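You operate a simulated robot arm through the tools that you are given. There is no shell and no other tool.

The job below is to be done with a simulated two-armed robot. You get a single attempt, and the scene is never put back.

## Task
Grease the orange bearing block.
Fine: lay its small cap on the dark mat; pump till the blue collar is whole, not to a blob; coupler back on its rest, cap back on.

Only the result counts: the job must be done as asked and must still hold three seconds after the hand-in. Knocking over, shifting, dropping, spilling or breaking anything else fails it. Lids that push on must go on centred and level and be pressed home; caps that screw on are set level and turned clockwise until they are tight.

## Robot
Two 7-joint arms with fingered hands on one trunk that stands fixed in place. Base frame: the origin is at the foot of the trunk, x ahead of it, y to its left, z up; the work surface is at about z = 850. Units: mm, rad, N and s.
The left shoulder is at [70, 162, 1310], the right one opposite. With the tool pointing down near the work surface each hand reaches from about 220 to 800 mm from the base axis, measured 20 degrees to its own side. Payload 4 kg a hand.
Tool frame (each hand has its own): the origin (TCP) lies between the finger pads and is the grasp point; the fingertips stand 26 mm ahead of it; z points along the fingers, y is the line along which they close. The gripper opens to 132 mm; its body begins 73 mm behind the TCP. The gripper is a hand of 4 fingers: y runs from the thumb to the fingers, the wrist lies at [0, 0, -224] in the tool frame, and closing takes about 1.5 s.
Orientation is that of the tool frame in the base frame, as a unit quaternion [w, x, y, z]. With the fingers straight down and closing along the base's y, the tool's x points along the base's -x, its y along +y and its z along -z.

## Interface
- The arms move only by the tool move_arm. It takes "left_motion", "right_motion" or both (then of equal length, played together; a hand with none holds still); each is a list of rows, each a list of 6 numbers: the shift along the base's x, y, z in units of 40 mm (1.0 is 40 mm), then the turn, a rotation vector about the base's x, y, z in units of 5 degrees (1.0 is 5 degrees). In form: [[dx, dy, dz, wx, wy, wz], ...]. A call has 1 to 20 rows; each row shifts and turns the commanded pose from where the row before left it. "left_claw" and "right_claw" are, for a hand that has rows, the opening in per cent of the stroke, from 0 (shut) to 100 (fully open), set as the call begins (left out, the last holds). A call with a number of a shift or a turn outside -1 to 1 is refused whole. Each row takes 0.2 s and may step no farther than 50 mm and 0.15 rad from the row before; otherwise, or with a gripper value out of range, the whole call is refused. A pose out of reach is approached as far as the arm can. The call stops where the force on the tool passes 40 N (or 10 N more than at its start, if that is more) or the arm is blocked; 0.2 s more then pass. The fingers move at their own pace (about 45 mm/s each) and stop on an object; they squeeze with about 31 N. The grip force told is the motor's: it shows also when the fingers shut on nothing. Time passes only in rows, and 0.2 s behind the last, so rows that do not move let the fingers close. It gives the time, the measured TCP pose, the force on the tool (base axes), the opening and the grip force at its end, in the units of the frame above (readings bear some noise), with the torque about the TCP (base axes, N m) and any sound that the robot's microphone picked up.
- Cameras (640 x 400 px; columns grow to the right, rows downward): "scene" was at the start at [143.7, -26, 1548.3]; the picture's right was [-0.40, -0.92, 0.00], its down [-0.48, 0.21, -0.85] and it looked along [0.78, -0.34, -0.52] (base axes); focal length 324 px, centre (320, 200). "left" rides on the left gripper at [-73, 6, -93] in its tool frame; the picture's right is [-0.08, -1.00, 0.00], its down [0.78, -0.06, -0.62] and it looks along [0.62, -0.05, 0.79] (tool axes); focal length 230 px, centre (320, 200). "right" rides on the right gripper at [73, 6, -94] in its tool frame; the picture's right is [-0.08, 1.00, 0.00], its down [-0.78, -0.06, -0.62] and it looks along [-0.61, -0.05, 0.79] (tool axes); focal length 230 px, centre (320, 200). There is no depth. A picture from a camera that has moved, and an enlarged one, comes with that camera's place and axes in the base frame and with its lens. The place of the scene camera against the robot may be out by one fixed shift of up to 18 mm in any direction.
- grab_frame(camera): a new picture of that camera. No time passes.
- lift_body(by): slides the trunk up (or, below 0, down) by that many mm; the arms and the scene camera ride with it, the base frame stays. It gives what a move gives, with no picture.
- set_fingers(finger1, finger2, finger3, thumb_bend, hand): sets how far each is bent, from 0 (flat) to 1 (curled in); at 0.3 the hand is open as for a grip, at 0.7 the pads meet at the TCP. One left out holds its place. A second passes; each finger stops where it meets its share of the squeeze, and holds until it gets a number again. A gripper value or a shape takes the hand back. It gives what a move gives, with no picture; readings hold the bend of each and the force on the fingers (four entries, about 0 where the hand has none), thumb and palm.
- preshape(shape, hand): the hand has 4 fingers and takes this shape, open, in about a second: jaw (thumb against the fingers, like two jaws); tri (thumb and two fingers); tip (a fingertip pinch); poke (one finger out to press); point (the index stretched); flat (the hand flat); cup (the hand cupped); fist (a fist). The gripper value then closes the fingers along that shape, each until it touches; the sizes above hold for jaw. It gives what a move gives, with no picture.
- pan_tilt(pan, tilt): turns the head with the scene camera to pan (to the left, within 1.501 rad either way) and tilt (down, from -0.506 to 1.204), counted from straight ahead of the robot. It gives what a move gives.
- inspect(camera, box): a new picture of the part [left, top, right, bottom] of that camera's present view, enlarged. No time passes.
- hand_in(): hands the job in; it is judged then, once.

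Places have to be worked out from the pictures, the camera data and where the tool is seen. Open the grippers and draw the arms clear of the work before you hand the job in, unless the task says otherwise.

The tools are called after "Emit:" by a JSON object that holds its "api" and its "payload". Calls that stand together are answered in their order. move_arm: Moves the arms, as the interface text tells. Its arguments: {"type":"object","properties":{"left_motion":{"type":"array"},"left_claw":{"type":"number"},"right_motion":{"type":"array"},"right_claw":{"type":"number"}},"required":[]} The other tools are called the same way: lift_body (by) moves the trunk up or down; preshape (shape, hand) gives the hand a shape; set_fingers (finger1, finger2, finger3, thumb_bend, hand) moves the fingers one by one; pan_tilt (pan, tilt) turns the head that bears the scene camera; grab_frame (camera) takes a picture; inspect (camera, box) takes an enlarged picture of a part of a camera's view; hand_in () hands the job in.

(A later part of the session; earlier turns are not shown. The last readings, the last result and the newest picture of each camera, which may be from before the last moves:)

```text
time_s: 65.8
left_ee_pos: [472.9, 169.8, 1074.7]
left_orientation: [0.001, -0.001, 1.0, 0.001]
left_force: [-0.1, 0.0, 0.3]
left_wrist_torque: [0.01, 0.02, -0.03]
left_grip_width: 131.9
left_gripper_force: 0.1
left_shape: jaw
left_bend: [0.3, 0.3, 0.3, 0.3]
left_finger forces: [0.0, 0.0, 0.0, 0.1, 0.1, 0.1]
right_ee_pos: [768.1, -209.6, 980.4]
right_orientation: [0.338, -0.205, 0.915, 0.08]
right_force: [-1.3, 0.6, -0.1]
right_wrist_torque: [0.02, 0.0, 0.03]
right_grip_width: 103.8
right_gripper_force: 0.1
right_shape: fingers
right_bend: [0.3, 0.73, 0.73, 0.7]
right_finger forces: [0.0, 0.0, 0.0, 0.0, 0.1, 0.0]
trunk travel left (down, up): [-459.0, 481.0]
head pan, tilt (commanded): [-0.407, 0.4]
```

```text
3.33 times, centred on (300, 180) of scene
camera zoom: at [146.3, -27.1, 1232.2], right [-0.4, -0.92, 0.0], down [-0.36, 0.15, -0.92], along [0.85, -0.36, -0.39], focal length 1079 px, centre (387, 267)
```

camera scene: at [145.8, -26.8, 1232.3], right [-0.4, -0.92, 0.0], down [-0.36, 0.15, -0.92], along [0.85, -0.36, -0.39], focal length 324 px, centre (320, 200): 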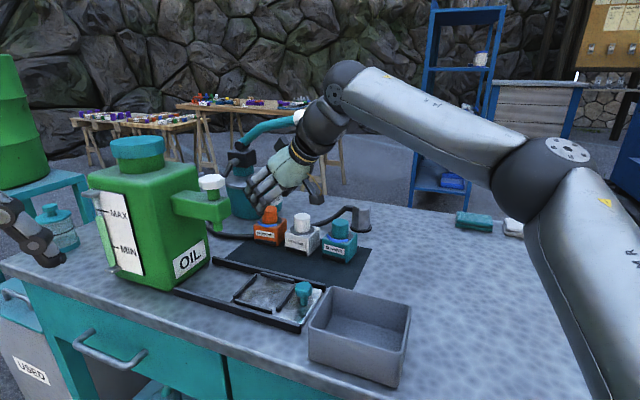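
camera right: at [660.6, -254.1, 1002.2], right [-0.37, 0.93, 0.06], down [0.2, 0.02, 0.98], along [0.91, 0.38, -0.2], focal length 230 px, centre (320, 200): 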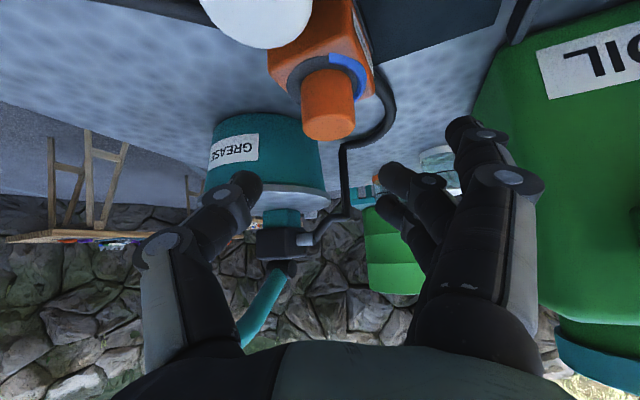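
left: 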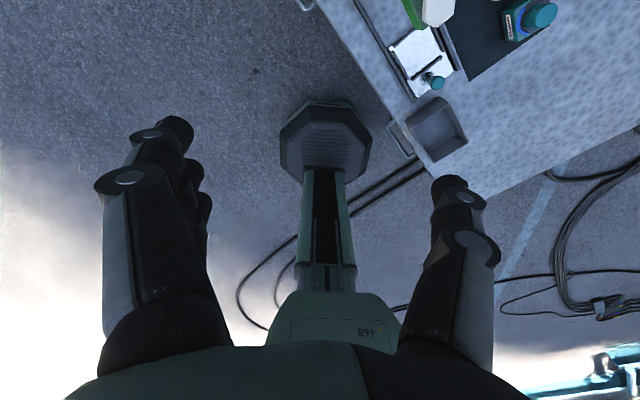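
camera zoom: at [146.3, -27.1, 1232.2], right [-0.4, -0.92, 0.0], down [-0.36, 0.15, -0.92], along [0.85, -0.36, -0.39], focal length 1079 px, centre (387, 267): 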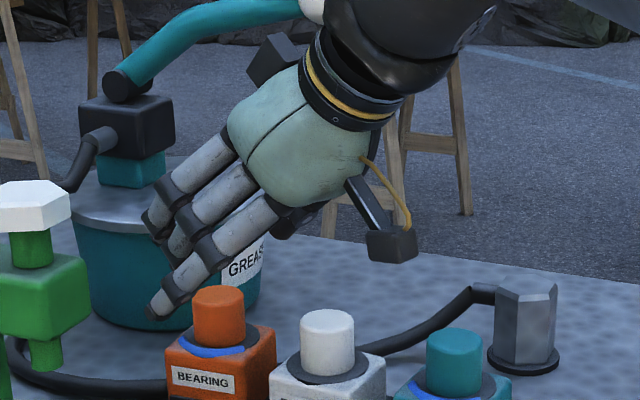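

Finger 1 is the lowest one; opened to 0.3 it stays clear beside the block. So I will grip with the thumb, finger 2 and finger 3, and go down to about (778, -196, 926).

Emit:
{"api": "move_arm", "payload": {"right_motion": [[0.03, 0.1, -0.45, 0, 0, 0], [0.1, 0.12, -0.45, 0, 0, 0], [0.12, 0.12, -0.3, 0, 0, 0], [0, 0, 0, 0, 0, 0]]}}

Emit:
{"api": "grab_frame", "payload": {"camera": "right"}}

Emit:
{"api": "inspect", "payload": {"camera": "scene", "box": [220, 150, 380, 270]}}

```text
time_s: 66.8
left_ee_pos: [473.4, 168.8, 1075.5]
left_orientation: [0.0, 0.0, 1.0, 0.001]
left_force: [0.6, 0.0, 0.6]
left_wrist_torque: [0.01, 0.02, -0.01]
left_grip_width: 131.9
left_gripper_force: 0.0
left_shape: jaw
left_bend: [0.3, 0.3, 0.3, 0.3]
left_finger forces: [0.0, 0.1, 0.0, 0.1, 0.1, 0.0]
right_ee_pos: [776.7, -195.9, 931.6]
right_orientation: [0.338, -0.205, 0.915, 0.08]
right_force: [-1.0, 0.5, 0.0]
right_wrist_torque: [0.04, 0.05, 0.02]
right_grip_width: 103.9
right_gripper_force: 0.1
right_shape: fingers
right_bend: [0.3, 0.73, 0.73, 0.7]
right_finger forces: [0.0, 0.0, 0.1, 0.1, 0.1, 0.1]
trunk travel left (down, up): [-459.0, 481.0]
head pan, tilt (commanded): [-0.407, 0.4]
```

```text
taken
camera right: at [670.5, -240.8, 954.4], right [-0.37, 0.93, 0.06], down [0.2, 0.02, 0.98], along [0.91, 0.38, -0.2], focal length 230 px, centre (320, 200)
```

right: 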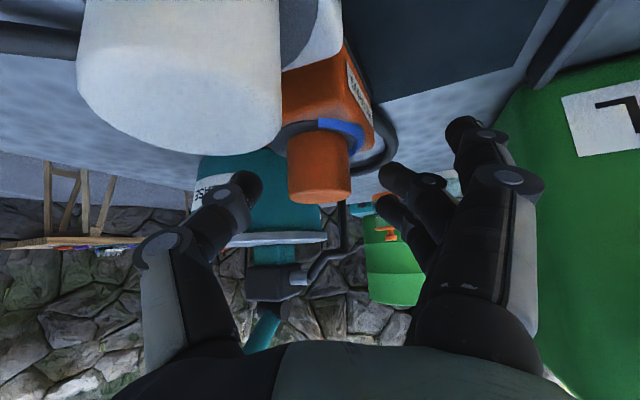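

```text
3.33 times, centred on (300, 210) of scene
camera zoom: at [145.9, -27.1, 1232.3], right [-0.4, -0.92, 0.0], down [-0.36, 0.15, -0.92], along [0.85, -0.36, -0.39], focal length 1079 px, centre (387, 167)
```

zoom: 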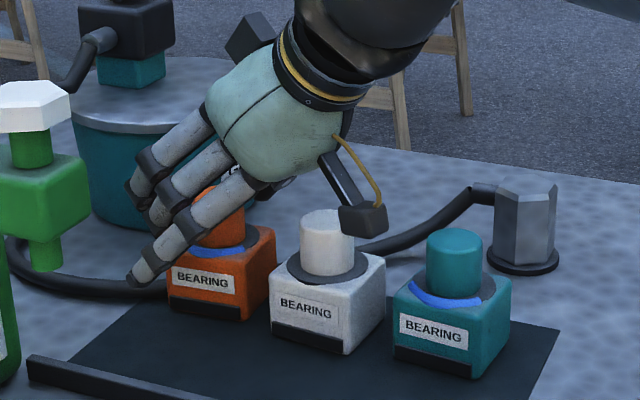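

The cap sits centred between thumb and fingers. I lower 6 mm more and check before closing.

Emit:
{"api": "move_arm", "payload": {"right_motion": [[0.03, 0.0, -0.15, 0, 0, 0], [0, 0, 0, 0, 0, 0]]}}

Emit:
{"api": "inspect", "payload": {"camera": "right", "box": [200, 80, 440, 240]}}

```text
time_s: 67.4
left_ee_pos: [472.7, 169.3, 1074.9]
left_orientation: [0.0, 0.0, 1.0, 0.0]
left_force: [0.5, -0.5, -0.4]
left_wrist_torque: [-0.03, -0.02, 0.01]
left_grip_width: 132.0
left_gripper_force: 0.1
left_shape: jaw
left_bend: [0.3, 0.3, 0.3, 0.3]
left_finger forces: [0.1, 0.0, 0.0, 0.0, 0.0, 0.0]
right_ee_pos: [779.2, -196.4, 926.6]
right_orientation: [0.339, -0.204, 0.915, 0.08]
right_force: [0.3, -0.7, 0.8]
right_wrist_torque: [0.01, -0.01, 0.01]
right_grip_width: 103.7
right_gripper_force: 0.1
right_shape: fingers
right_bend: [0.3, 0.73, 0.73, 0.7]
right_finger forces: [0.0, 0.0, 0.0, 0.1, 0.1, 0.1]
trunk travel left (down, up): [-459.0, 481.0]
head pan, tilt (commanded): [-0.407, 0.4]
```

```text
2.50 times, centred on (320, 160) of right
camera zoom: at [671.8, -240.5, 948.4], right [-0.37, 0.93, 0.06], down [0.2, 0.02, 0.98], along [0.9, 0.38, -0.2], focal length 575 px, centre (320, 300)
```

zoom: 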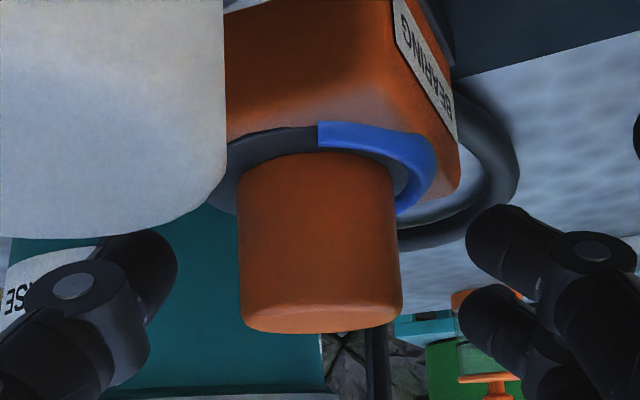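

Finger 2's edge is close to the blue collar, so I raise 3 mm and then pinch the cap with the thumb and finger 2.

Emit:
{"api": "move_arm", "payload": {"right_motion": [[0, 0.0, 0.08, 0, 0, 0], [0, 0, 0, 0, 0, 0]]}}

Emit:
{"api": "set_fingers", "payload": {"hand": "right", "finger2": 0.8, "thumb_bend": 0.78}}

Emit:
{"api": "inspect", "payload": {"camera": "right", "box": [200, 80, 440, 240]}}

```text
time_s: 68.0
left_ee_pos: [473.9, 168.8, 1075.1]
left_orientation: [0.0, 0.0, 1.0, 0.0]
left_force: [-0.7, -0.6, -0.1]
left_wrist_torque: [0.03, -0.04, 0.0]
left_grip_width: 131.7
left_gripper_force: 0.1
left_shape: jaw
left_bend: [0.3, 0.3, 0.3, 0.3]
left_finger forces: [0.1, 0.0, 0.0, 0.0, 0.0, 0.0]
right_ee_pos: [778.2, -195.1, 928.3]
right_orientation: [0.338, -0.205, 0.915, 0.08]
right_force: [-0.5, -0.2, -0.3]
right_wrist_torque: [-0.03, 0.0, 0.02]
right_grip_width: 103.9
right_gripper_force: 0.1
right_shape: fingers
right_bend: [0.3, 0.73, 0.73, 0.7]
right_finger forces: [0.1, 0.0, 0.0, 0.1, 0.0, 0.0]
trunk travel left (down, up): [-459.0, 481.0]
head pan, tilt (commanded): [-0.407, 0.4]
```

```text
time_s: 69.0
left_ee_pos: [473.3, 169.7, 1074.4]
left_orientation: [0.0, 0.0, 1.0, 0.0]
left_force: [0.4, 0.6, 0.3]
left_wrist_torque: [0.0, 0.01, 0.01]
left_grip_width: 131.6
left_gripper_force: 0.2
left_shape: jaw
left_bend: [0.3, 0.3, 0.3, 0.3]
left_finger forces: [0.0, 0.0, 0.1, 0.1, 0.1, 0.0]
right_ee_pos: [779.4, -195.8, 929.3]
right_orientation: [0.338, -0.205, 0.915, 0.08]
right_force: [3.7, -1.6, 2.9]
right_wrist_torque: [-0.06, -0.04, -0.01]
right_grip_width: 73.8
right_gripper_force: 11.5
right_shape: fingers
right_bend: [0.3, 0.76, 0.73, 0.71]
right_finger forces: [0.0, 9.6, 0.0, 0.0, 14.0, 0.1]
trunk travel left (down, up): [-459.0, 481.0]
head pan, tilt (commanded): [-0.407, 0.4]
```

```text
2.50 times, centred on (320, 160) of right
camera zoom: at [672.0, -240.8, 951.9], right [-0.37, 0.93, 0.06], down [0.2, 0.02, 0.98], along [0.91, 0.38, -0.2], focal length 575 px, centre (320, 300)
```

zoom: 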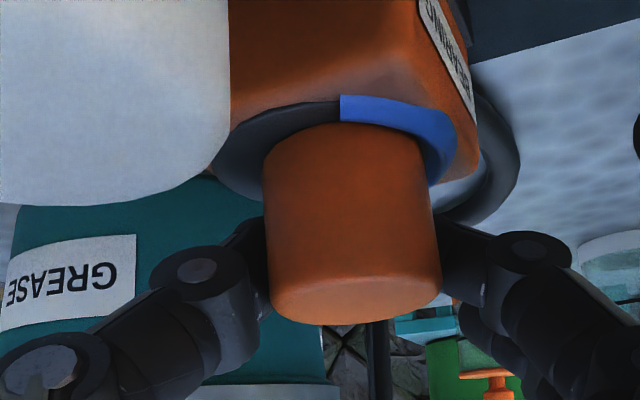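

Thumb (14 N) and finger 2 (10 N) are both on the cap, but the cap seems pushed a few mm toward the fingers. I check from the head camera.

Emit:
{"api": "inspect", "payload": {"camera": "scene", "box": [220, 150, 380, 270]}}

Emit:
{"api": "inspect", "payload": {"camera": "scene", "box": [240, 190, 320, 250]}}

```text
3.33 times, centred on (300, 210) of scene
camera zoom: at [146.3, -27.3, 1232.2], right [-0.4, -0.92, 0.0], down [-0.36, 0.15, -0.92], along [0.85, -0.36, -0.39], focal length 1079 px, centre (387, 167)
```

zoom: 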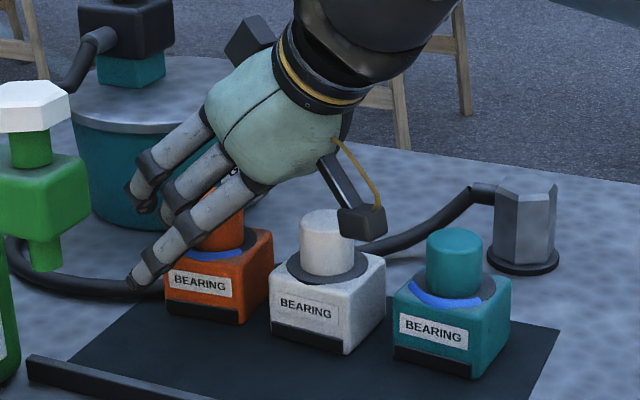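

```text
6.67 times, centred on (280, 220) of scene
camera zoom: at [146.3, -27.3, 1232.2], right [-0.4, -0.92, 0.0], down [-0.36, 0.15, -0.92], along [0.85, -0.36, -0.39], focal length 2159 px, centre (587, 67)
```

zoom: 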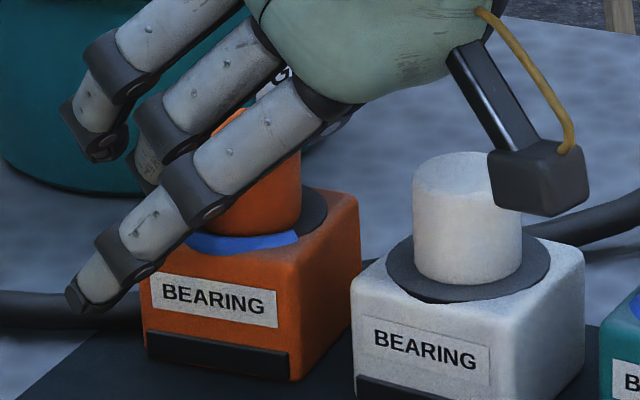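

The block itself moved only about 3 mm toward the fingers. I move the hand back by that much so the block returns, then start a gentle 3 mm lift while watching the force.

Emit:
{"api": "move_arm", "payload": {"right_motion": [[0.03, -0.07, 0, 0, 0, 0], [0, 0, 0, 0, 0, 0]]}}

Emit:
{"api": "move_arm", "payload": {"right_motion": [[0, 0, 0.08, 0, 0, 0], [0, 0, 0, 0, 0, 0]]}}

Emit:
{"api": "inspect", "payload": {"camera": "scene", "box": [240, 190, 320, 250]}}

Emit:
{"api": "inspect", "payload": {"camera": "right", "box": [200, 80, 440, 240]}}

```text
time_s: 69.6
left_ee_pos: [473.8, 169.0, 1076.2]
left_orientation: [0.0, 0.0, 1.0, 0.0]
left_force: [-0.5, 0.0, -0.3]
left_wrist_torque: [-0.02, 0.02, 0.0]
left_grip_width: 131.8
left_gripper_force: 0.1
left_shape: jaw
left_bend: [0.3, 0.3, 0.3, 0.3]
left_finger forces: [0.0, 0.0, 0.0, 0.1, 0.1, 0.0]
right_ee_pos: [778.5, -197.0, 929.3]
right_orientation: [0.338, -0.205, 0.915, 0.079]
right_force: [3.6, 0.0, 4.9]
right_wrist_torque: [0.05, -0.06, 0.02]
right_grip_width: 73.0
right_gripper_force: 11.6
right_shape: fingers
right_bend: [0.3, 0.76, 0.73, 0.71]
right_finger forces: [0.0, 10.4, 0.1, 0.2, 12.3, 0.1]
trunk travel left (down, up): [-459.0, 481.0]
head pan, tilt (commanded): [-0.407, 0.4]
```

```text
time_s: 70.2
left_ee_pos: [473.0, 169.7, 1075.6]
left_orientation: [0.0, 0.0, 1.0, 0.0]
left_force: [0.1, -0.2, 0.3]
left_wrist_torque: [-0.02, -0.02, -0.02]
left_grip_width: 131.8
left_gripper_force: 0.0
left_shape: jaw
left_bend: [0.3, 0.3, 0.3, 0.3]
left_finger forces: [0.0, 0.1, 0.1, 0.0, 0.0, 0.0]
right_ee_pos: [779.1, -198.3, 931.3]
right_orientation: [0.337, -0.205, 0.915, 0.079]
right_force: [0.1, -0.4, -0.3]
right_wrist_torque: [0.02, 0.0, 0.01]
right_grip_width: 71.5
right_gripper_force: 9.5
right_shape: fingers
right_bend: [0.3, 0.76, 0.73, 0.72]
right_finger forces: [0.1, 9.8, 0.0, 0.0, 10.0, 0.1]
trunk travel left (down, up): [-459.0, 481.0]
head pan, tilt (commanded): [-0.407, 0.4]
```

```text
6.67 times, centred on (280, 220) of scene
camera zoom: at [146.1, -27.0, 1232.2], right [-0.4, -0.92, 0.0], down [-0.36, 0.15, -0.92], along [0.85, -0.36, -0.39], focal length 2159 px, centre (587, 67)
```

zoom: 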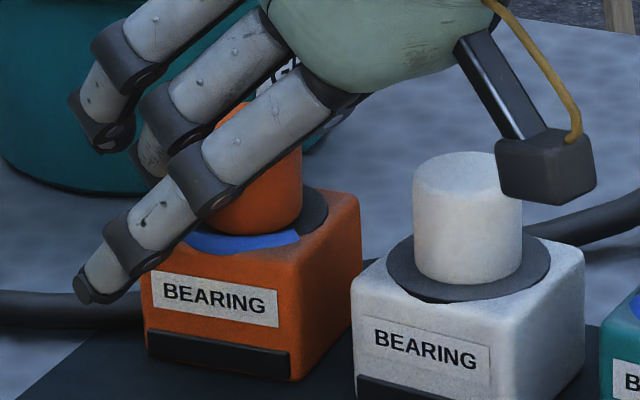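

```text
2.50 times, centred on (320, 160) of right
camera zoom: at [673.0, -243.4, 954.4], right [-0.37, 0.93, 0.06], down [0.2, 0.02, 0.98], along [0.91, 0.38, -0.2], focal length 575 px, centre (320, 300)
```

zoom: 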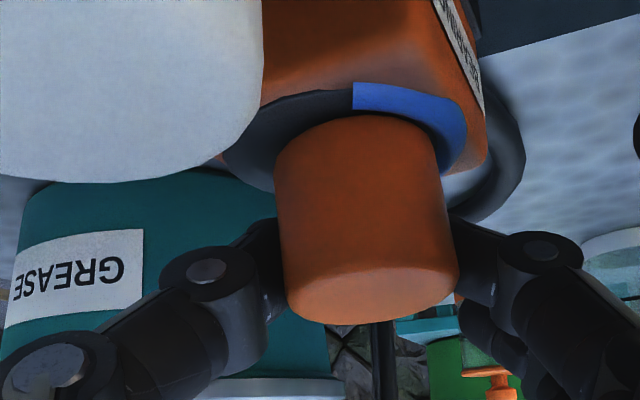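

The tool force fell to zero and the grip still holds, so the cap seems to come loose. I lift another 8 mm and check.

Emit:
{"api": "move_arm", "payload": {"right_motion": [[0, 0, 0.1, 0, 0, 0], [0, 0, 0.1, 0, 0, 0], [0, 0, 0, 0, 0, 0]]}}

Emit:
{"api": "inspect", "payload": {"camera": "scene", "box": [240, 190, 320, 250]}}

Emit:
{"api": "inspect", "payload": {"camera": "right", "box": [200, 80, 440, 240]}}

```text
time_s: 71.0
left_ee_pos: [473.1, 169.5, 1075.2]
left_orientation: [0.0, 0.0, 1.0, 0.0]
left_force: [0.2, 0.3, 0.4]
left_wrist_torque: [0.03, -0.01, 0.0]
left_grip_width: 132.2
left_gripper_force: 0.1
left_shape: jaw
left_bend: [0.3, 0.3, 0.3, 0.3]
left_finger forces: [0.0, 0.0, 0.0, 0.0, 0.0, 0.0]
right_ee_pos: [779.8, -198.1, 940.6]
right_orientation: [0.339, -0.204, 0.915, 0.08]
right_force: [-0.6, 0.8, -0.6]
right_wrist_torque: [-0.01, 0.0, -0.03]
right_grip_width: 71.5
right_gripper_force: 10.4
right_shape: fingers
right_bend: [0.3, 0.76, 0.73, 0.72]
right_finger forces: [0.0, 9.6, 0.0, 0.0, 10.0, 0.0]
trunk travel left (down, up): [-459.0, 481.0]
head pan, tilt (commanded): [-0.407, 0.4]
```

```text
6.67 times, centred on (280, 220) of scene
camera zoom: at [146.2, -27.0, 1232.2], right [-0.4, -0.92, 0.0], down [-0.36, 0.15, -0.92], along [0.85, -0.36, -0.39], focal length 2159 px, centre (587, 67)
```

zoom: 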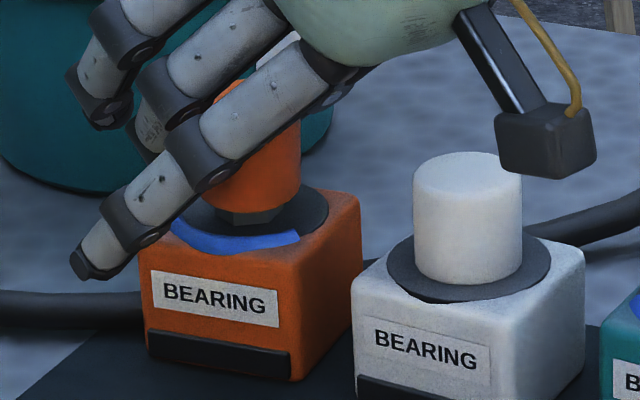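

```text
2.50 times, centred on (320, 160) of right
camera zoom: at [673.2, -243.4, 962.7], right [-0.37, 0.93, 0.06], down [0.2, 0.02, 0.98], along [0.91, 0.38, -0.2], focal length 575 px, centre (320, 300)
```

zoom: 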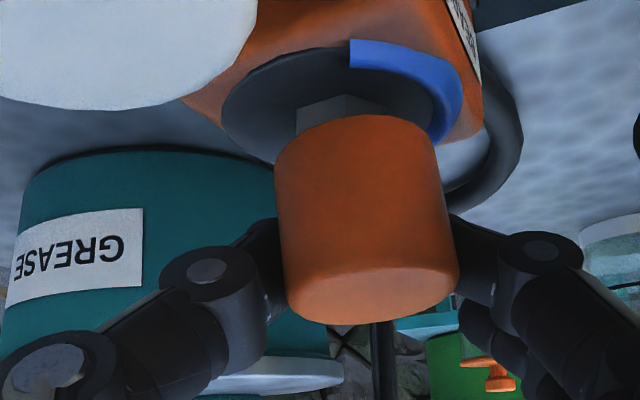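

The cap is sliding off its hex nipple: it is a push-on cap. I continue straight up in small steps until it clears.

Emit:
{"api": "move_arm", "payload": {"right_motion": [[0, 0, 0.15, 0, 0, 0], [0, 0, 0.15, 0, 0, 0], [0, 0, 0.15, 0, 0, 0], [0, 0, 0, 0, 0, 0]]}}

Emit:
{"api": "inspect", "payload": {"camera": "scene", "box": [240, 180, 320, 240]}}

Emit:
{"api": "grab_frame", "payload": {"camera": "right"}}

```text
time_s: 72.0
left_ee_pos: [474.1, 169.3, 1075.6]
left_orientation: [0.001, 0.0, 1.0, 0.0]
left_force: [-0.2, -0.5, -0.2]
left_wrist_torque: [0.0, 0.0, 0.02]
left_grip_width: 132.1
left_gripper_force: 0.1
left_shape: jaw
left_bend: [0.3, 0.3, 0.3, 0.3]
left_finger forces: [0.0, 0.0, 0.1, 0.1, 0.1, 0.0]
right_ee_pos: [776.7, -200.0, 957.8]
right_orientation: [0.339, -0.204, 0.915, 0.079]
right_force: [0.5, 1.0, -0.3]
right_wrist_torque: [0.0, -0.01, 0.01]
right_grip_width: 71.6
right_gripper_force: 10.0
right_shape: fingers
right_bend: [0.3, 0.76, 0.73, 0.72]
right_finger forces: [0.1, 9.7, 0.0, 0.1, 10.0, 0.0]
right hand out of reach, approached as far as the arm can: row 2
trunk travel left (down, up): [-459.0, 481.0]
head pan, tilt (commanded): [-0.407, 0.4]
```

```text
6.67 times, centred on (280, 210) of scene
camera zoom: at [146.4, -27.1, 1232.2], right [-0.4, -0.92, 0.0], down [-0.36, 0.15, -0.92], along [0.85, -0.36, -0.39], focal length 2159 px, centre (587, 133)
```

zoom: 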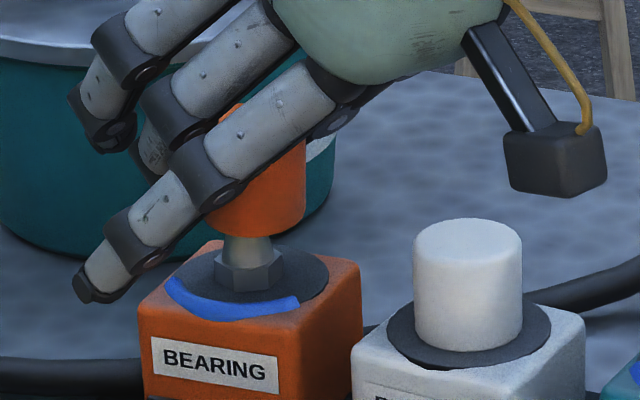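

```text
taken
camera right: at [669.6, -245.0, 978.8], right [-0.37, 0.93, 0.06], down [0.2, 0.02, 0.98], along [0.91, 0.38, -0.19], focal length 230 px, centre (320, 200)
```

right: 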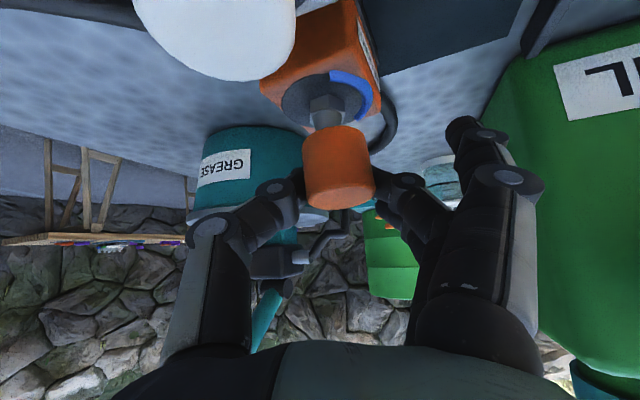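

Only a little more height is needed, and the arm is near its limit here. Raising the trunk by 30 mm lifts the hand exactly vertically, so I do that.

Emit:
{"api": "lift_body", "payload": {"by": 30}}

Emit:
{"api": "inspect", "payload": {"camera": "scene", "box": [240, 180, 320, 240]}}

Emit:
{"api": "grab_frame", "payload": {"camera": "right"}}

```text
time_s: 72.7
left_ee_pos: [473.4, 168.8, 1105.9]
left_orientation: [-0.001, 0.0, 1.0, 0.0]
left_force: [0.0, -0.1, -0.7]
left_wrist_torque: [-0.03, -0.02, 0.01]
left_grip_width: 131.9
left_gripper_force: 0.1
left_shape: jaw
left_bend: [0.3, 0.3, 0.3, 0.3]
left_finger forces: [0.1, 0.0, 0.0, 0.1, 0.0, 0.1]
right_ee_pos: [776.1, -199.8, 986.1]
right_orientation: [0.339, -0.204, 0.915, 0.079]
right_force: [-0.7, 0.6, -0.2]
right_wrist_torque: [-0.01, 0.03, 0.01]
right_grip_width: 71.5
right_gripper_force: 9.8
right_shape: fingers
right_bend: [0.3, 0.76, 0.73, 0.72]
right_finger forces: [0.0, 9.7, 0.0, 0.0, 10.0, 0.0]
trunk travel left (down, up): [-489.0, 451.0]
head pan, tilt (commanded): [-0.407, 0.4]
```

```text
6.67 times, centred on (280, 210) of scene
camera zoom: at [146.8, -27.1, 1262.2], right [-0.4, -0.92, 0.0], down [-0.36, 0.15, -0.92], along [0.85, -0.36, -0.39], focal length 2159 px, centre (587, 133)
```

zoom: 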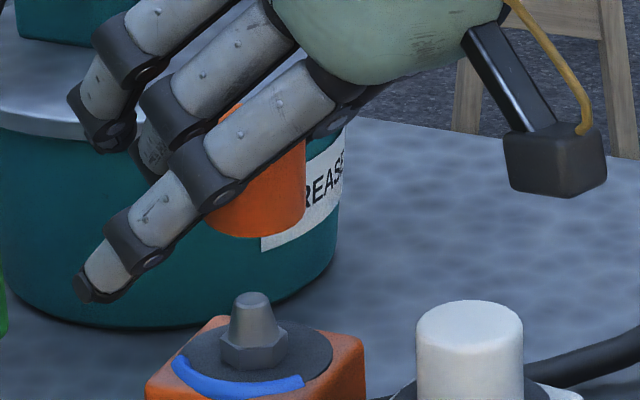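

```text
taken
camera right: at [670.0, -245.1, 1008.5], right [-0.37, 0.93, 0.06], down [0.2, 0.02, 0.98], along [0.91, 0.38, -0.19], focal length 230 px, centre (320, 200)
```

right: 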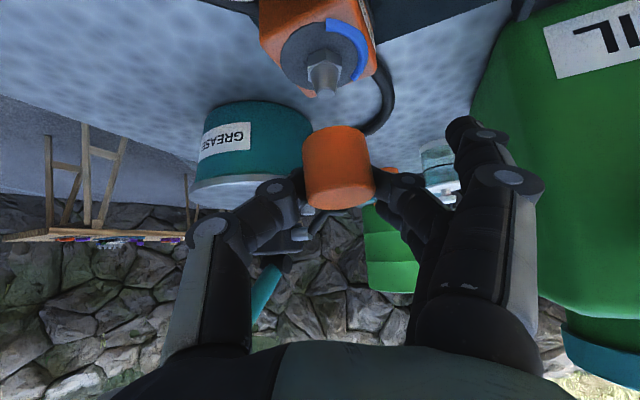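

The cap is off and the bare nipple shows. Fingers stack low when tilted, so to lay the cap down I will bring the hand back over the empty part of the mat near (655, -222), turn it straight and reduce its tilt. First I bring finger 1 in and back away over the white block with good clearance.

Emit:
{"api": "set_fingers", "payload": {"hand": "right", "finger1": 0.72}}

Emit:
{"api": "move_arm", "payload": {"right_motion": [[-0.5, -0.1, 0.15, 0, 0, 0], [-0.75, -0.15, 0.1, 0, 0, 0], [-0.75, -0.15, 0, 0, 0, 0], [-0.3, 0, 0, 0, 0, -1], [0, 0, 0, 0, 0, -1], [0, 0, 0, 0, 0, -1], [0, 0, 0, 0, 0, -1], [0, 0, 0, 0, 0, -1], [0, 0, 0, 0, 0, 0]]}}

Emit:
{"api": "grab_frame", "payload": {"camera": "right"}}

Emit:
{"api": "inspect", "payload": {"camera": "scene", "box": [200, 130, 400, 280]}}

```text
time_s: 73.7
left_ee_pos: [474.2, 168.6, 1105.1]
left_orientation: [0.0, 0.001, 1.0, 0.0]
left_force: [0.1, -0.1, 0.7]
left_wrist_torque: [0.0, 0.0, 0.02]
left_grip_width: 131.6
left_gripper_force: 0.1
left_shape: jaw
left_bend: [0.3, 0.3, 0.3, 0.3]
left_finger forces: [0.0, 0.1, 0.0, 0.0, 0.0, 0.0]
right_ee_pos: [776.2, -200.1, 985.6]
right_orientation: [0.341, -0.204, 0.914, 0.079]
right_force: [0.7, -0.9, 0.8]
right_wrist_torque: [0.01, 0.0, -0.01]
right_grip_width: 31.7
right_gripper_force: 16.1
right_shape: fingers
right_bend: [0.57, 0.76, 0.73, 0.72]
right_finger forces: [8.3, 7.9, 0.0, 0.0, 16.5, 0.1]
trunk travel left (down, up): [-489.0, 451.0]
head pan, tilt (commanded): [-0.407, 0.4]
```

```text
time_s: 75.7
left_ee_pos: [473.4, 168.1, 1105.3]
left_orientation: [0.0, 0.0, 1.0, 0.0]
left_force: [0.3, 0.1, 0.3]
left_wrist_torque: [0.03, -0.01, 0.01]
left_grip_width: 131.9
left_gripper_force: 0.0
left_shape: jaw
left_bend: [0.3, 0.3, 0.3, 0.3]
left_finger forces: [0.1, 0.0, 0.0, 0.0, 0.1, 0.1]
right_ee_pos: [684.1, -216.9, 996.6]
right_orientation: [0.349, 0.0, 0.937, 0.004]
right_force: [0.4, 0.2, 0.1]
right_wrist_torque: [0.01, 0.02, 0.01]
right_grip_width: 31.5
right_gripper_force: 16.3
right_shape: fingers
right_bend: [0.57, 0.76, 0.73, 0.72]
right_finger forces: [8.2, 7.9, 0.0, 0.1, 16.4, 0.1]
trunk travel left (down, up): [-489.0, 451.0]
head pan, tilt (commanded): [-0.407, 0.4]
```

```text
taken
camera right: at [568.4, -211.7, 1018.7], right [0.05, 1.0, 0.06], down [0.19, -0.07, 0.98], along [0.98, -0.04, -0.19], focal length 230 px, centre (320, 200)
```

right: 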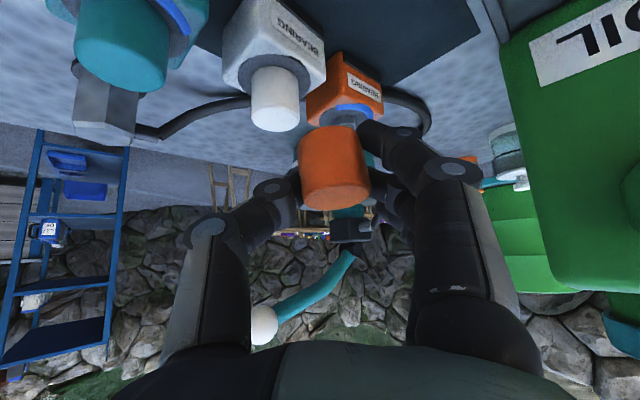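

```text
2.67 times, centred on (300, 205) of scene
camera zoom: at [146.1, -27.3, 1262.2], right [-0.4, -0.92, 0.0], down [-0.36, 0.15, -0.92], along [0.85, -0.36, -0.39], focal length 863 px, centre (373, 187)
```

zoom: 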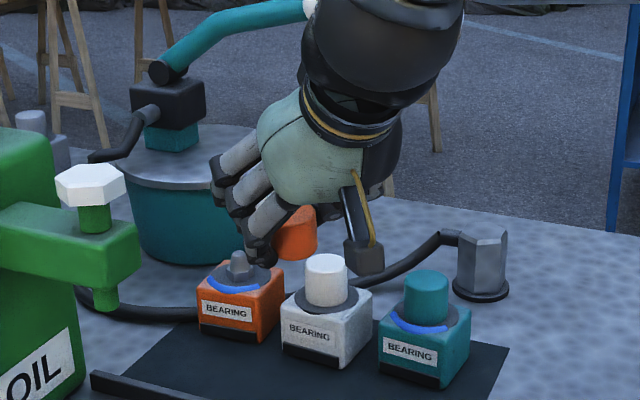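

All three contacts now hold the cap (16 N) and it is nearly upright. I reduce the tilt to about 27 degrees and move down to just above the free mat area at (655, -222).

Emit:
{"api": "move_arm", "payload": {"right_motion": [[-0.24, -0.04, -0.45, 0, 0.9, 0], [-0.24, -0.04, -0.45, 0, 0.9, 0], [-0.24, -0.04, -0.45, 0, 0.9, 0], [0, 0, 0, 0, 0, 0]]}}

Emit:
{"api": "grab_frame", "payload": {"camera": "right"}}

Emit:
{"api": "inspect", "payload": {"camera": "scene", "box": [200, 130, 400, 280]}}

```text
time_s: 76.7
left_ee_pos: [472.9, 168.8, 1106.0]
left_orientation: [0.0, 0.0, 1.0, 0.0]
left_force: [1.1, -0.3, -0.2]
left_wrist_torque: [-0.03, 0.01, -0.01]
left_grip_width: 131.7
left_gripper_force: 0.1
left_shape: jaw
left_bend: [0.3, 0.3, 0.3, 0.3]
left_finger forces: [0.1, 0.0, 0.0, 0.1, 0.0, 0.0]
right_ee_pos: [654.4, -220.2, 942.3]
right_orientation: [0.236, -0.001, 0.972, 0.004]
right_force: [-0.4, 0.9, -0.5]
right_wrist_torque: [0.02, -0.01, 0.02]
right_grip_width: 31.3
right_gripper_force: 16.5
right_shape: fingers
right_bend: [0.57, 0.76, 0.73, 0.72]
right_finger forces: [8.3, 8.1, 0.0, 0.0, 16.6, 0.0]
trunk travel left (down, up): [-489.0, 451.0]
head pan, tilt (commanded): [-0.407, 0.4]
```

```text
taken
camera right: at [547.5, -216.3, 991.3], right [0.06, 1.0, 0.04], down [0.41, -0.07, 0.91], along [0.91, -0.04, -0.42], focal length 230 px, centre (320, 200)
```

right: 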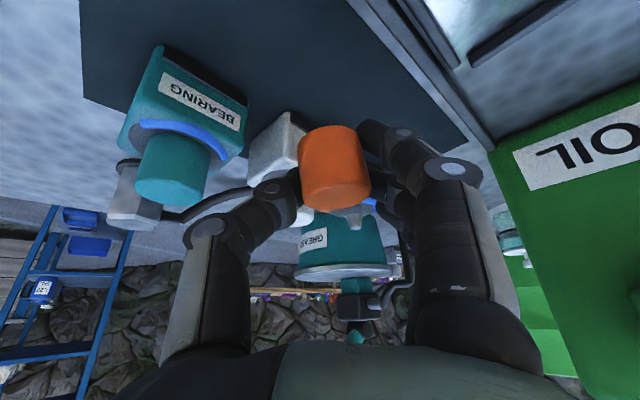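

```text
2.67 times, centred on (300, 205) of scene
camera zoom: at [145.9, -27.0, 1262.3], right [-0.4, -0.92, 0.0], down [-0.36, 0.15, -0.92], along [0.85, -0.36, -0.39], focal length 863 px, centre (373, 187)
```

zoom: 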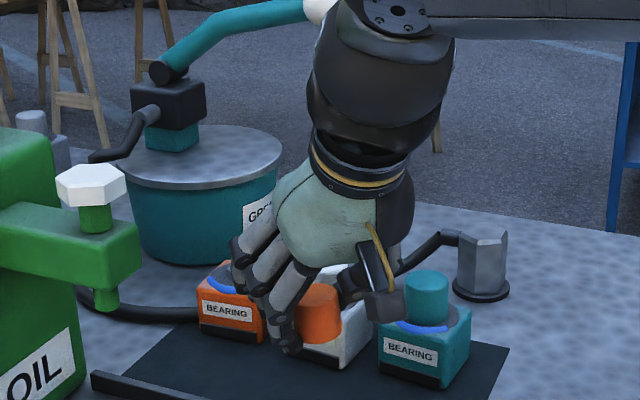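

Well placed over the free mat. I go down 35 mm and check before touching down.

Emit:
{"api": "move_arm", "payload": {"right_motion": [[0, 0, -0.45, 0, 0, 0], [0, 0, -0.4, 0, 0, 0], [0, 0, 0, 0, 0, 0]]}}

Emit:
{"api": "grab_frame", "payload": {"camera": "right"}}

Emit:
{"api": "inspect", "payload": {"camera": "scene", "box": [200, 150, 400, 300]}}

```text
time_s: 77.5
left_ee_pos: [473.6, 169.7, 1105.6]
left_orientation: [0.0, 0.0, 1.0, 0.0]
left_force: [-0.1, -0.9, 0.4]
left_wrist_torque: [0.03, 0.01, 0.01]
left_grip_width: 131.9
left_gripper_force: 0.0
left_shape: jaw
left_bend: [0.3, 0.3, 0.3, 0.3]
left_finger forces: [0.0, 0.0, 0.1, 0.0, 0.0, 0.0]
right_ee_pos: [654.6, -220.8, 909.0]
right_orientation: [0.237, -0.002, 0.971, 0.004]
right_force: [-0.4, 0.1, 0.6]
right_wrist_torque: [-0.01, -0.03, 0.0]
right_grip_width: 31.3
right_gripper_force: 15.9
right_shape: fingers
right_bend: [0.57, 0.76, 0.73, 0.72]
right_finger forces: [8.3, 8.0, 0.0, 0.0, 16.5, 0.0]
trunk travel left (down, up): [-489.0, 451.0]
head pan, tilt (commanded): [-0.407, 0.4]
```

```text
taken
camera right: at [548.2, -216.2, 957.3], right [0.06, 1.0, 0.04], down [0.41, -0.07, 0.91], along [0.91, -0.04, -0.42], focal length 230 px, centre (320, 200)
```

right: 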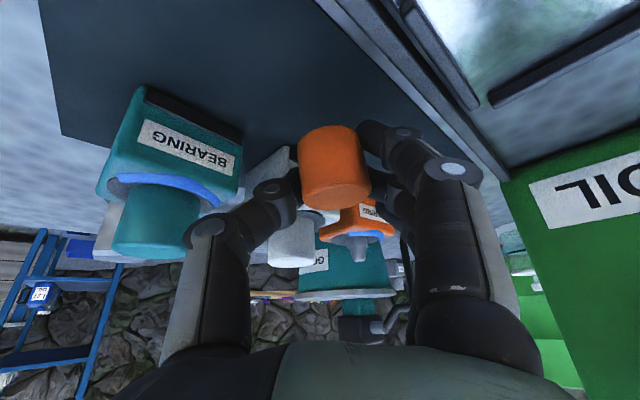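

```text
2.67 times, centred on (300, 225) of scene
camera zoom: at [146.1, -27.0, 1262.2], right [-0.4, -0.92, 0.0], down [-0.36, 0.15, -0.92], along [0.85, -0.36, -0.39], focal length 863 px, centre (373, 133)
```

zoom: 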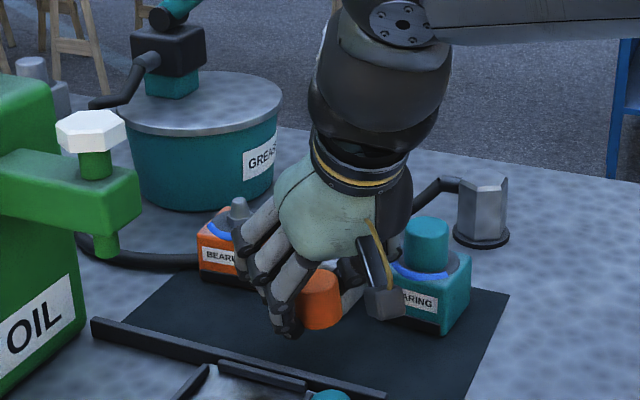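

Clear of everything and well inside the mat. I lower slowly until the cap's edge touches.

Emit:
{"api": "move_arm", "payload": {"right_motion": [[0, 0, -0.2, 0, 0, 0], [0, 0, -0.1, 0, 0, 0], [0, 0, 0, 0, 0, 0]]}}

Emit:
{"api": "move_arm", "payload": {"right_motion": [[0, 0, -0.07, 0, 0, 0], [0, 0, 0, 0, 0, 0]]}}

Emit:
{"api": "inspect", "payload": {"camera": "scene", "box": [240, 190, 360, 280]}}

```text
time_s: 78.3
left_ee_pos: [472.8, 169.4, 1104.4]
left_orientation: [0.0, 0.0, 1.0, -0.001]
left_force: [0.5, -0.4, 0.0]
left_wrist_torque: [-0.02, -0.02, -0.02]
left_grip_width: 131.9
left_gripper_force: 0.0
left_shape: jaw
left_bend: [0.3, 0.3, 0.3, 0.3]
left_finger forces: [0.1, 0.0, 0.1, 0.1, 0.0, 0.1]
right_ee_pos: [655.1, -220.3, 896.1]
right_orientation: [0.237, -0.001, 0.972, 0.004]
right_force: [-0.2, -0.5, -0.8]
right_wrist_torque: [-0.01, -0.01, 0.01]
right_grip_width: 31.2
right_gripper_force: 16.2
right_shape: fingers
right_bend: [0.57, 0.76, 0.73, 0.72]
right_finger forces: [8.4, 8.0, 0.0, 0.0, 16.4, 0.0]
trunk travel left (down, up): [-489.0, 451.0]
head pan, tilt (commanded): [-0.407, 0.4]
```

```text
time_s: 78.9
left_ee_pos: [473.6, 169.0, 1104.9]
left_orientation: [0.001, 0.0, 1.0, 0.0]
left_force: [0.4, -0.6, -0.1]
left_wrist_torque: [0.02, 0.0, 0.0]
left_grip_width: 131.8
left_gripper_force: 0.0
left_shape: jaw
left_bend: [0.3, 0.3, 0.3, 0.3]
left_finger forces: [0.0, 0.0, 0.0, 0.0, 0.0, 0.0]
right_ee_pos: [655.9, -219.8, 894.6]
right_orientation: [0.237, -0.002, 0.972, 0.004]
right_force: [-0.1, 0.0, 0.1]
right_wrist_torque: [-0.03, 0.01, -0.01]
right_grip_width: 31.4
right_gripper_force: 16.2
right_shape: fingers
right_bend: [0.57, 0.76, 0.73, 0.72]
right_finger forces: [8.4, 7.9, 0.1, 0.0, 16.6, 0.0]
trunk travel left (down, up): [-489.0, 451.0]
head pan, tilt (commanded): [-0.407, 0.4]
```

```text
4.44 times, centred on (300, 235) of scene
camera zoom: at [146.2, -27.1, 1262.2], right [-0.4, -0.92, 0.0], down [-0.36, 0.15, -0.92], along [0.85, -0.36, -0.39], focal length 1439 px, centre (409, 44)
```

zoom: 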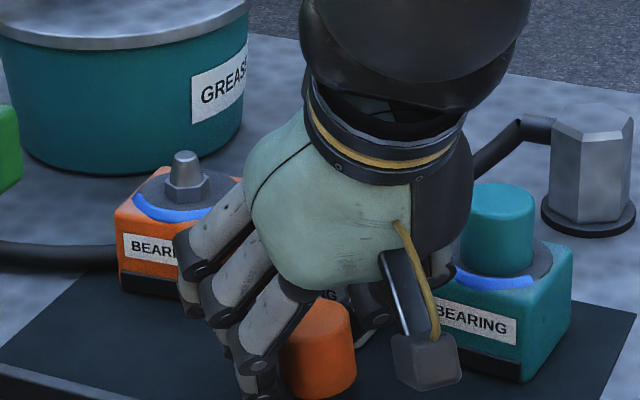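

No contact yet; I continue down in 2 mm steps.

Emit:
{"api": "move_arm", "payload": {"right_motion": [[0, 0, -0.05, 0, 0, 0], [0, 0, 0, 0, 0, 0]]}}

Emit:
{"api": "move_arm", "payload": {"right_motion": [[0, 0, -0.05, 0, 0, 0], [0, 0, 0, 0, 0, 0]]}}

Emit:
{"api": "inspect", "payload": {"camera": "scene", "box": [240, 210, 360, 300]}}

```text
time_s: 79.5
left_ee_pos: [472.4, 167.8, 1106.2]
left_orientation: [0.0, -0.001, 1.0, 0.0]
left_force: [-0.6, -0.2, 0.3]
left_wrist_torque: [-0.01, 0.01, 0.02]
left_grip_width: 131.8
left_gripper_force: 0.1
left_shape: jaw
left_bend: [0.3, 0.3, 0.3, 0.3]
left_finger forces: [0.0, 0.0, 0.1, 0.0, 0.0, 0.0]
right_ee_pos: [655.8, -220.8, 892.3]
right_orientation: [0.237, -0.001, 0.972, 0.004]
right_force: [0.3, -0.1, 0.4]
right_wrist_torque: [0.0, 0.0, 0.03]
right_grip_width: 31.5
right_gripper_force: 16.3
right_shape: fingers
right_bend: [0.57, 0.76, 0.73, 0.72]
right_finger forces: [8.4, 8.0, 0.0, 0.0, 16.4, 0.0]
trunk travel left (down, up): [-489.0, 451.0]
head pan, tilt (commanded): [-0.407, 0.4]
```

```text
time_s: 80.1
left_ee_pos: [473.0, 169.7, 1105.4]
left_orientation: [0.0, 0.001, 1.0, 0.001]
left_force: [0.0, -0.1, -0.7]
left_wrist_torque: [0.03, -0.01, -0.01]
left_grip_width: 131.5
left_gripper_force: 0.0
left_shape: jaw
left_bend: [0.3, 0.3, 0.3, 0.3]
left_finger forces: [0.1, 0.0, 0.1, 0.1, 0.0, 0.0]
right_ee_pos: [654.6, -220.6, 891.6]
right_orientation: [0.238, -0.001, 0.971, 0.004]
right_force: [1.7, 0.4, 6.7]
right_wrist_torque: [0.21, 0.01, -0.07]
right_grip_width: 31.3
right_gripper_force: 20.6
right_shape: fingers
right_bend: [0.58, 0.76, 0.73, 0.72]
right_finger forces: [15.8, 8.0, 0.0, 0.0, 17.0, 0.0]
trunk travel left (down, up): [-489.0, 451.0]
head pan, tilt (commanded): [-0.407, 0.4]
```

```text
4.44 times, centred on (300, 255) of scene
camera zoom: at [145.5, -26.8, 1262.4], right [-0.4, -0.92, 0.0], down [-0.36, 0.15, -0.92], along [0.85, -0.36, -0.39], focal length 1439 px, centre (409, -44)
```

zoom: 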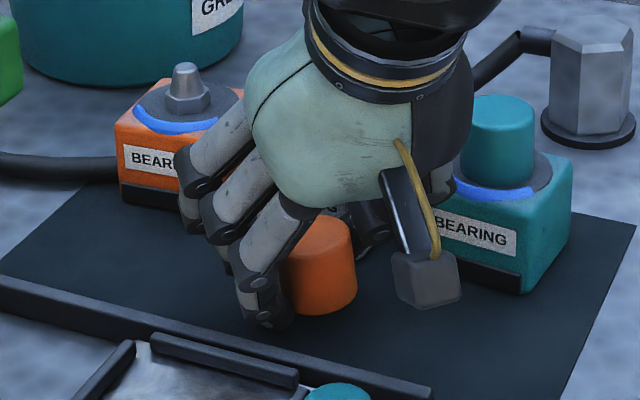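

Contact: the torque shows finger 1 touching the mat, so the cap is about at the surface. I raise 1.5 mm, then open the hand in its jaw shape a little so the cap settles upright.

Emit:
{"api": "move_arm", "payload": {"right_motion": [[0, 0, 0.04, 0, 0, 0], [0, 0, 0, 0, 0, 0]]}}

Emit:
{"api": "move_arm", "payload": {"right_motion": [[0, 0, 0, 0, 0, 0], [0, 0, 0, 0, 0, 0], [0, 0, 0, 0, 0, 0], [0, 0, 0, 0, 0, 0]], "right_claw": 45}}

Emit:
{"api": "inspect", "payload": {"camera": "scene", "box": [240, 210, 360, 300]}}

Emit:
{"api": "grab_frame", "payload": {"camera": "right"}}

```text
time_s: 80.7
left_ee_pos: [472.1, 169.8, 1105.3]
left_orientation: [0.0, -0.001, 1.0, 0.001]
left_force: [0.8, -0.2, -0.5]
left_wrist_torque: [0.0, 0.0, -0.01]
left_grip_width: 132.1
left_gripper_force: 0.1
left_shape: jaw
left_bend: [0.3, 0.3, 0.3, 0.3]
left_finger forces: [0.1, 0.0, 0.0, 0.1, 0.0, 0.0]
right_ee_pos: [655.3, -220.7, 891.0]
right_orientation: [0.236, -0.001, 0.972, 0.005]
right_force: [0.6, 0.5, 3.0]
right_wrist_torque: [0.07, 0.01, -0.01]
right_grip_width: 31.5
right_gripper_force: 18.0
right_shape: fingers
right_bend: [0.57, 0.76, 0.73, 0.72]
right_finger forces: [11.5, 8.0, 0.1, 0.0, 16.7, 0.0]
trunk travel left (down, up): [-489.0, 451.0]
head pan, tilt (commanded): [-0.407, 0.4]
```

```text
time_s: 81.7
left_ee_pos: [473.0, 169.6, 1106.2]
left_orientation: [0.001, 0.0, 1.0, 0.0]
left_force: [-0.1, -0.1, 0.3]
left_wrist_torque: [0.0, 0.02, -0.01]
left_grip_width: 131.6
left_gripper_force: 0.0
left_shape: jaw
left_bend: [0.3, 0.3, 0.3, 0.3]
left_finger forces: [0.0, 0.0, 0.1, 0.1, 0.1, 0.1]
right_ee_pos: [655.9, -220.8, 891.7]
right_orientation: [0.237, -0.001, 0.972, 0.004]
right_force: [0.1, 0.8, 0.1]
right_wrist_torque: [0.04, 0.02, -0.03]
right_grip_width: 58.2
right_gripper_force: 0.1
right_shape: jaw
right_bend: [0.73, 0.73, 0.73, 0.7]
right_finger forces: [0.1, 0.0, 0.0, 0.1, 0.9, 0.0]
trunk travel left (down, up): [-489.0, 451.0]
head pan, tilt (commanded): [-0.407, 0.4]
```

```text
4.44 times, centred on (300, 255) of scene
camera zoom: at [146.2, -27.0, 1262.2], right [-0.4, -0.92, 0.0], down [-0.36, 0.15, -0.92], along [0.85, -0.36, -0.39], focal length 1439 px, centre (409, -44)
```

zoom: 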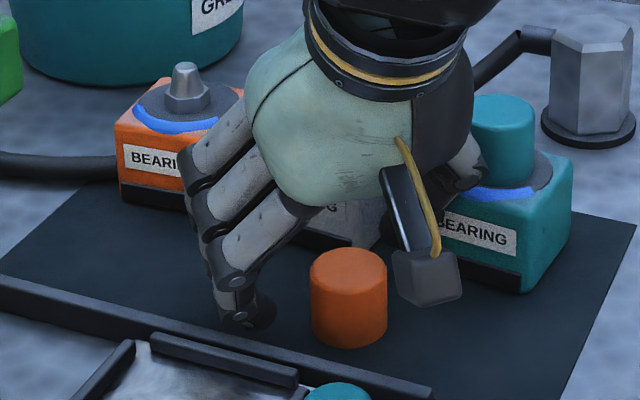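

```text
taken
camera right: at [548.6, -216.1, 940.2], right [0.06, 1.0, 0.04], down [0.41, -0.07, 0.91], along [0.91, -0.04, -0.42], focal length 230 px, centre (320, 200)
```

right: 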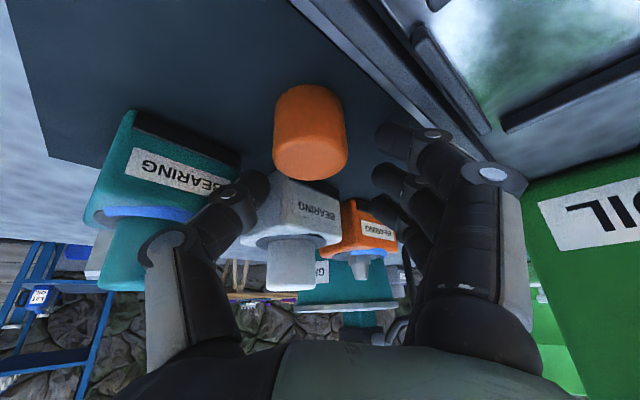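

The cap stands upright on the mat. The thumb shows a slight 0.9 N reading, perhaps brushing the white block, so I go straight up now.

Emit:
{"api": "move_arm", "payload": {"right_motion": [[0, 0, 0.3, 0, 0, 0], [0, 0, 0.7, 0, 0, 0], [0, 0, 0.8, 0, 0, 0], [0, 0, 0, 0, 0, 0]]}}

Emit:
{"api": "grab_frame", "payload": {"camera": "right"}}

Emit:
{"api": "grab_frame", "payload": {"camera": "scene"}}

```text
time_s: 82.7
left_ee_pos: [474.0, 169.0, 1105.1]
left_orientation: [-0.001, 0.0, 1.0, 0.0]
left_force: [0.8, 0.5, 0.8]
left_wrist_torque: [0.0, -0.02, -0.03]
left_grip_width: 131.8
left_gripper_force: 0.0
left_shape: jaw
left_bend: [0.3, 0.3, 0.3, 0.3]
left_finger forces: [0.0, 0.0, 0.1, 0.0, 0.0, 0.0]
right_ee_pos: [656.3, -220.3, 964.1]
right_orientation: [0.237, -0.002, 0.971, 0.004]
right_force: [0.0, -0.2, -0.3]
right_wrist_torque: [-0.02, -0.01, 0.01]
right_grip_width: 58.6
right_gripper_force: 0.0
right_shape: jaw
right_bend: [0.73, 0.73, 0.73, 0.7]
right_finger forces: [0.1, 0.0, 0.0, 0.0, 0.0, 0.1]
trunk travel left (down, up): [-489.0, 451.0]
head pan, tilt (commanded): [-0.407, 0.4]
```

```text
taken
camera right: at [549.3, -216.1, 1012.2], right [0.06, 1.0, 0.04], down [0.41, -0.07, 0.91], along [0.91, -0.04, -0.42], focal length 230 px, centre (320, 200)
```

right: 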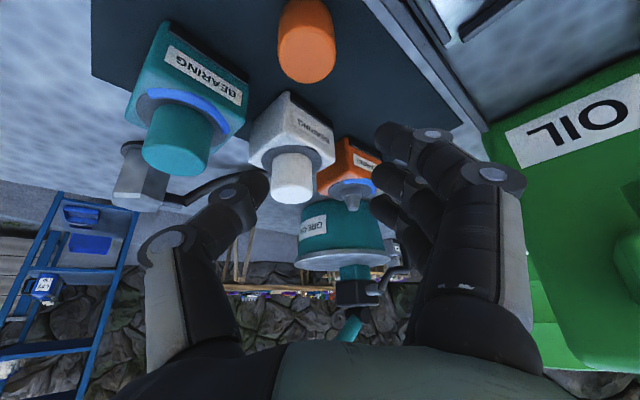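

```text
taken
camera scene: at [146.5, -27.2, 1262.2], right [-0.4, -0.92, 0.0], down [-0.36, 0.15, -0.92], along [0.85, -0.36, -0.39], focal length 324 px, centre (320, 200)
```

scene: 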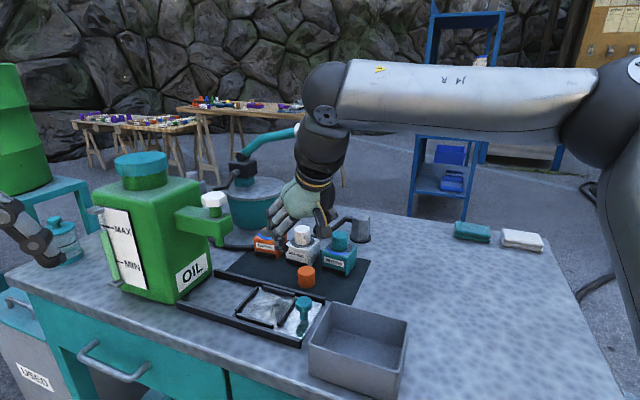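

The cap stands upright at about (635, -224). Next is the coupler; I enlarge the coupler, hose, block and lever to measure them.

Emit:
{"api": "inspect", "payload": {"camera": "scene", "box": [230, 190, 390, 310]}}

Emit:
{"api": "inspect", "payload": {"camera": "right", "box": [100, 60, 400, 260]}}

```text
3.33 times, centred on (310, 250) of scene
camera zoom: at [146.5, -27.2, 1262.2], right [-0.4, -0.92, 0.0], down [-0.36, 0.15, -0.92], along [0.85, -0.36, -0.39], focal length 1079 px, centre (353, 33)
```

zoom: 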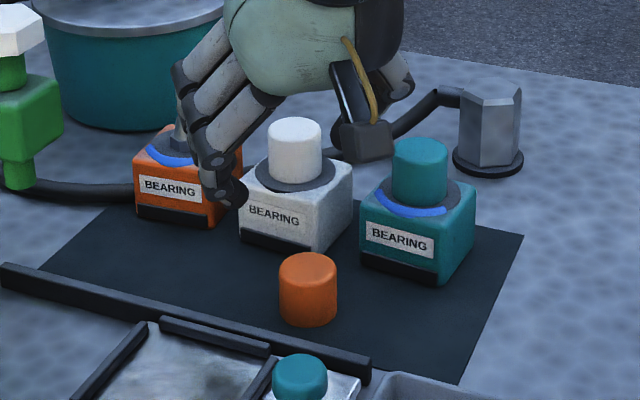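

```text
2.00 times, centred on (250, 160) of right
camera zoom: at [549.3, -216.1, 1012.2], right [0.06, 1.0, 0.04], down [0.41, -0.07, 0.91], along [0.91, -0.04, -0.42], focal length 460 px, centre (460, 280)
```

zoom: 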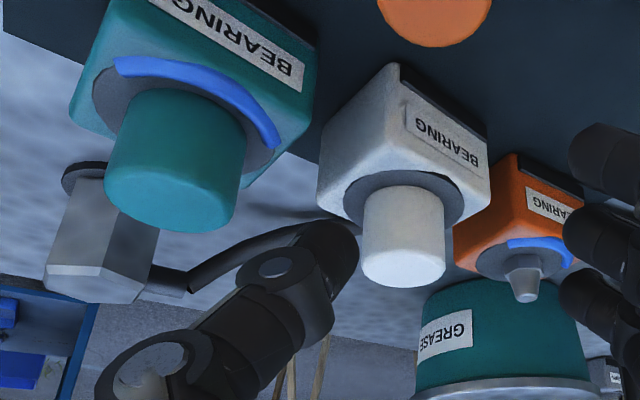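

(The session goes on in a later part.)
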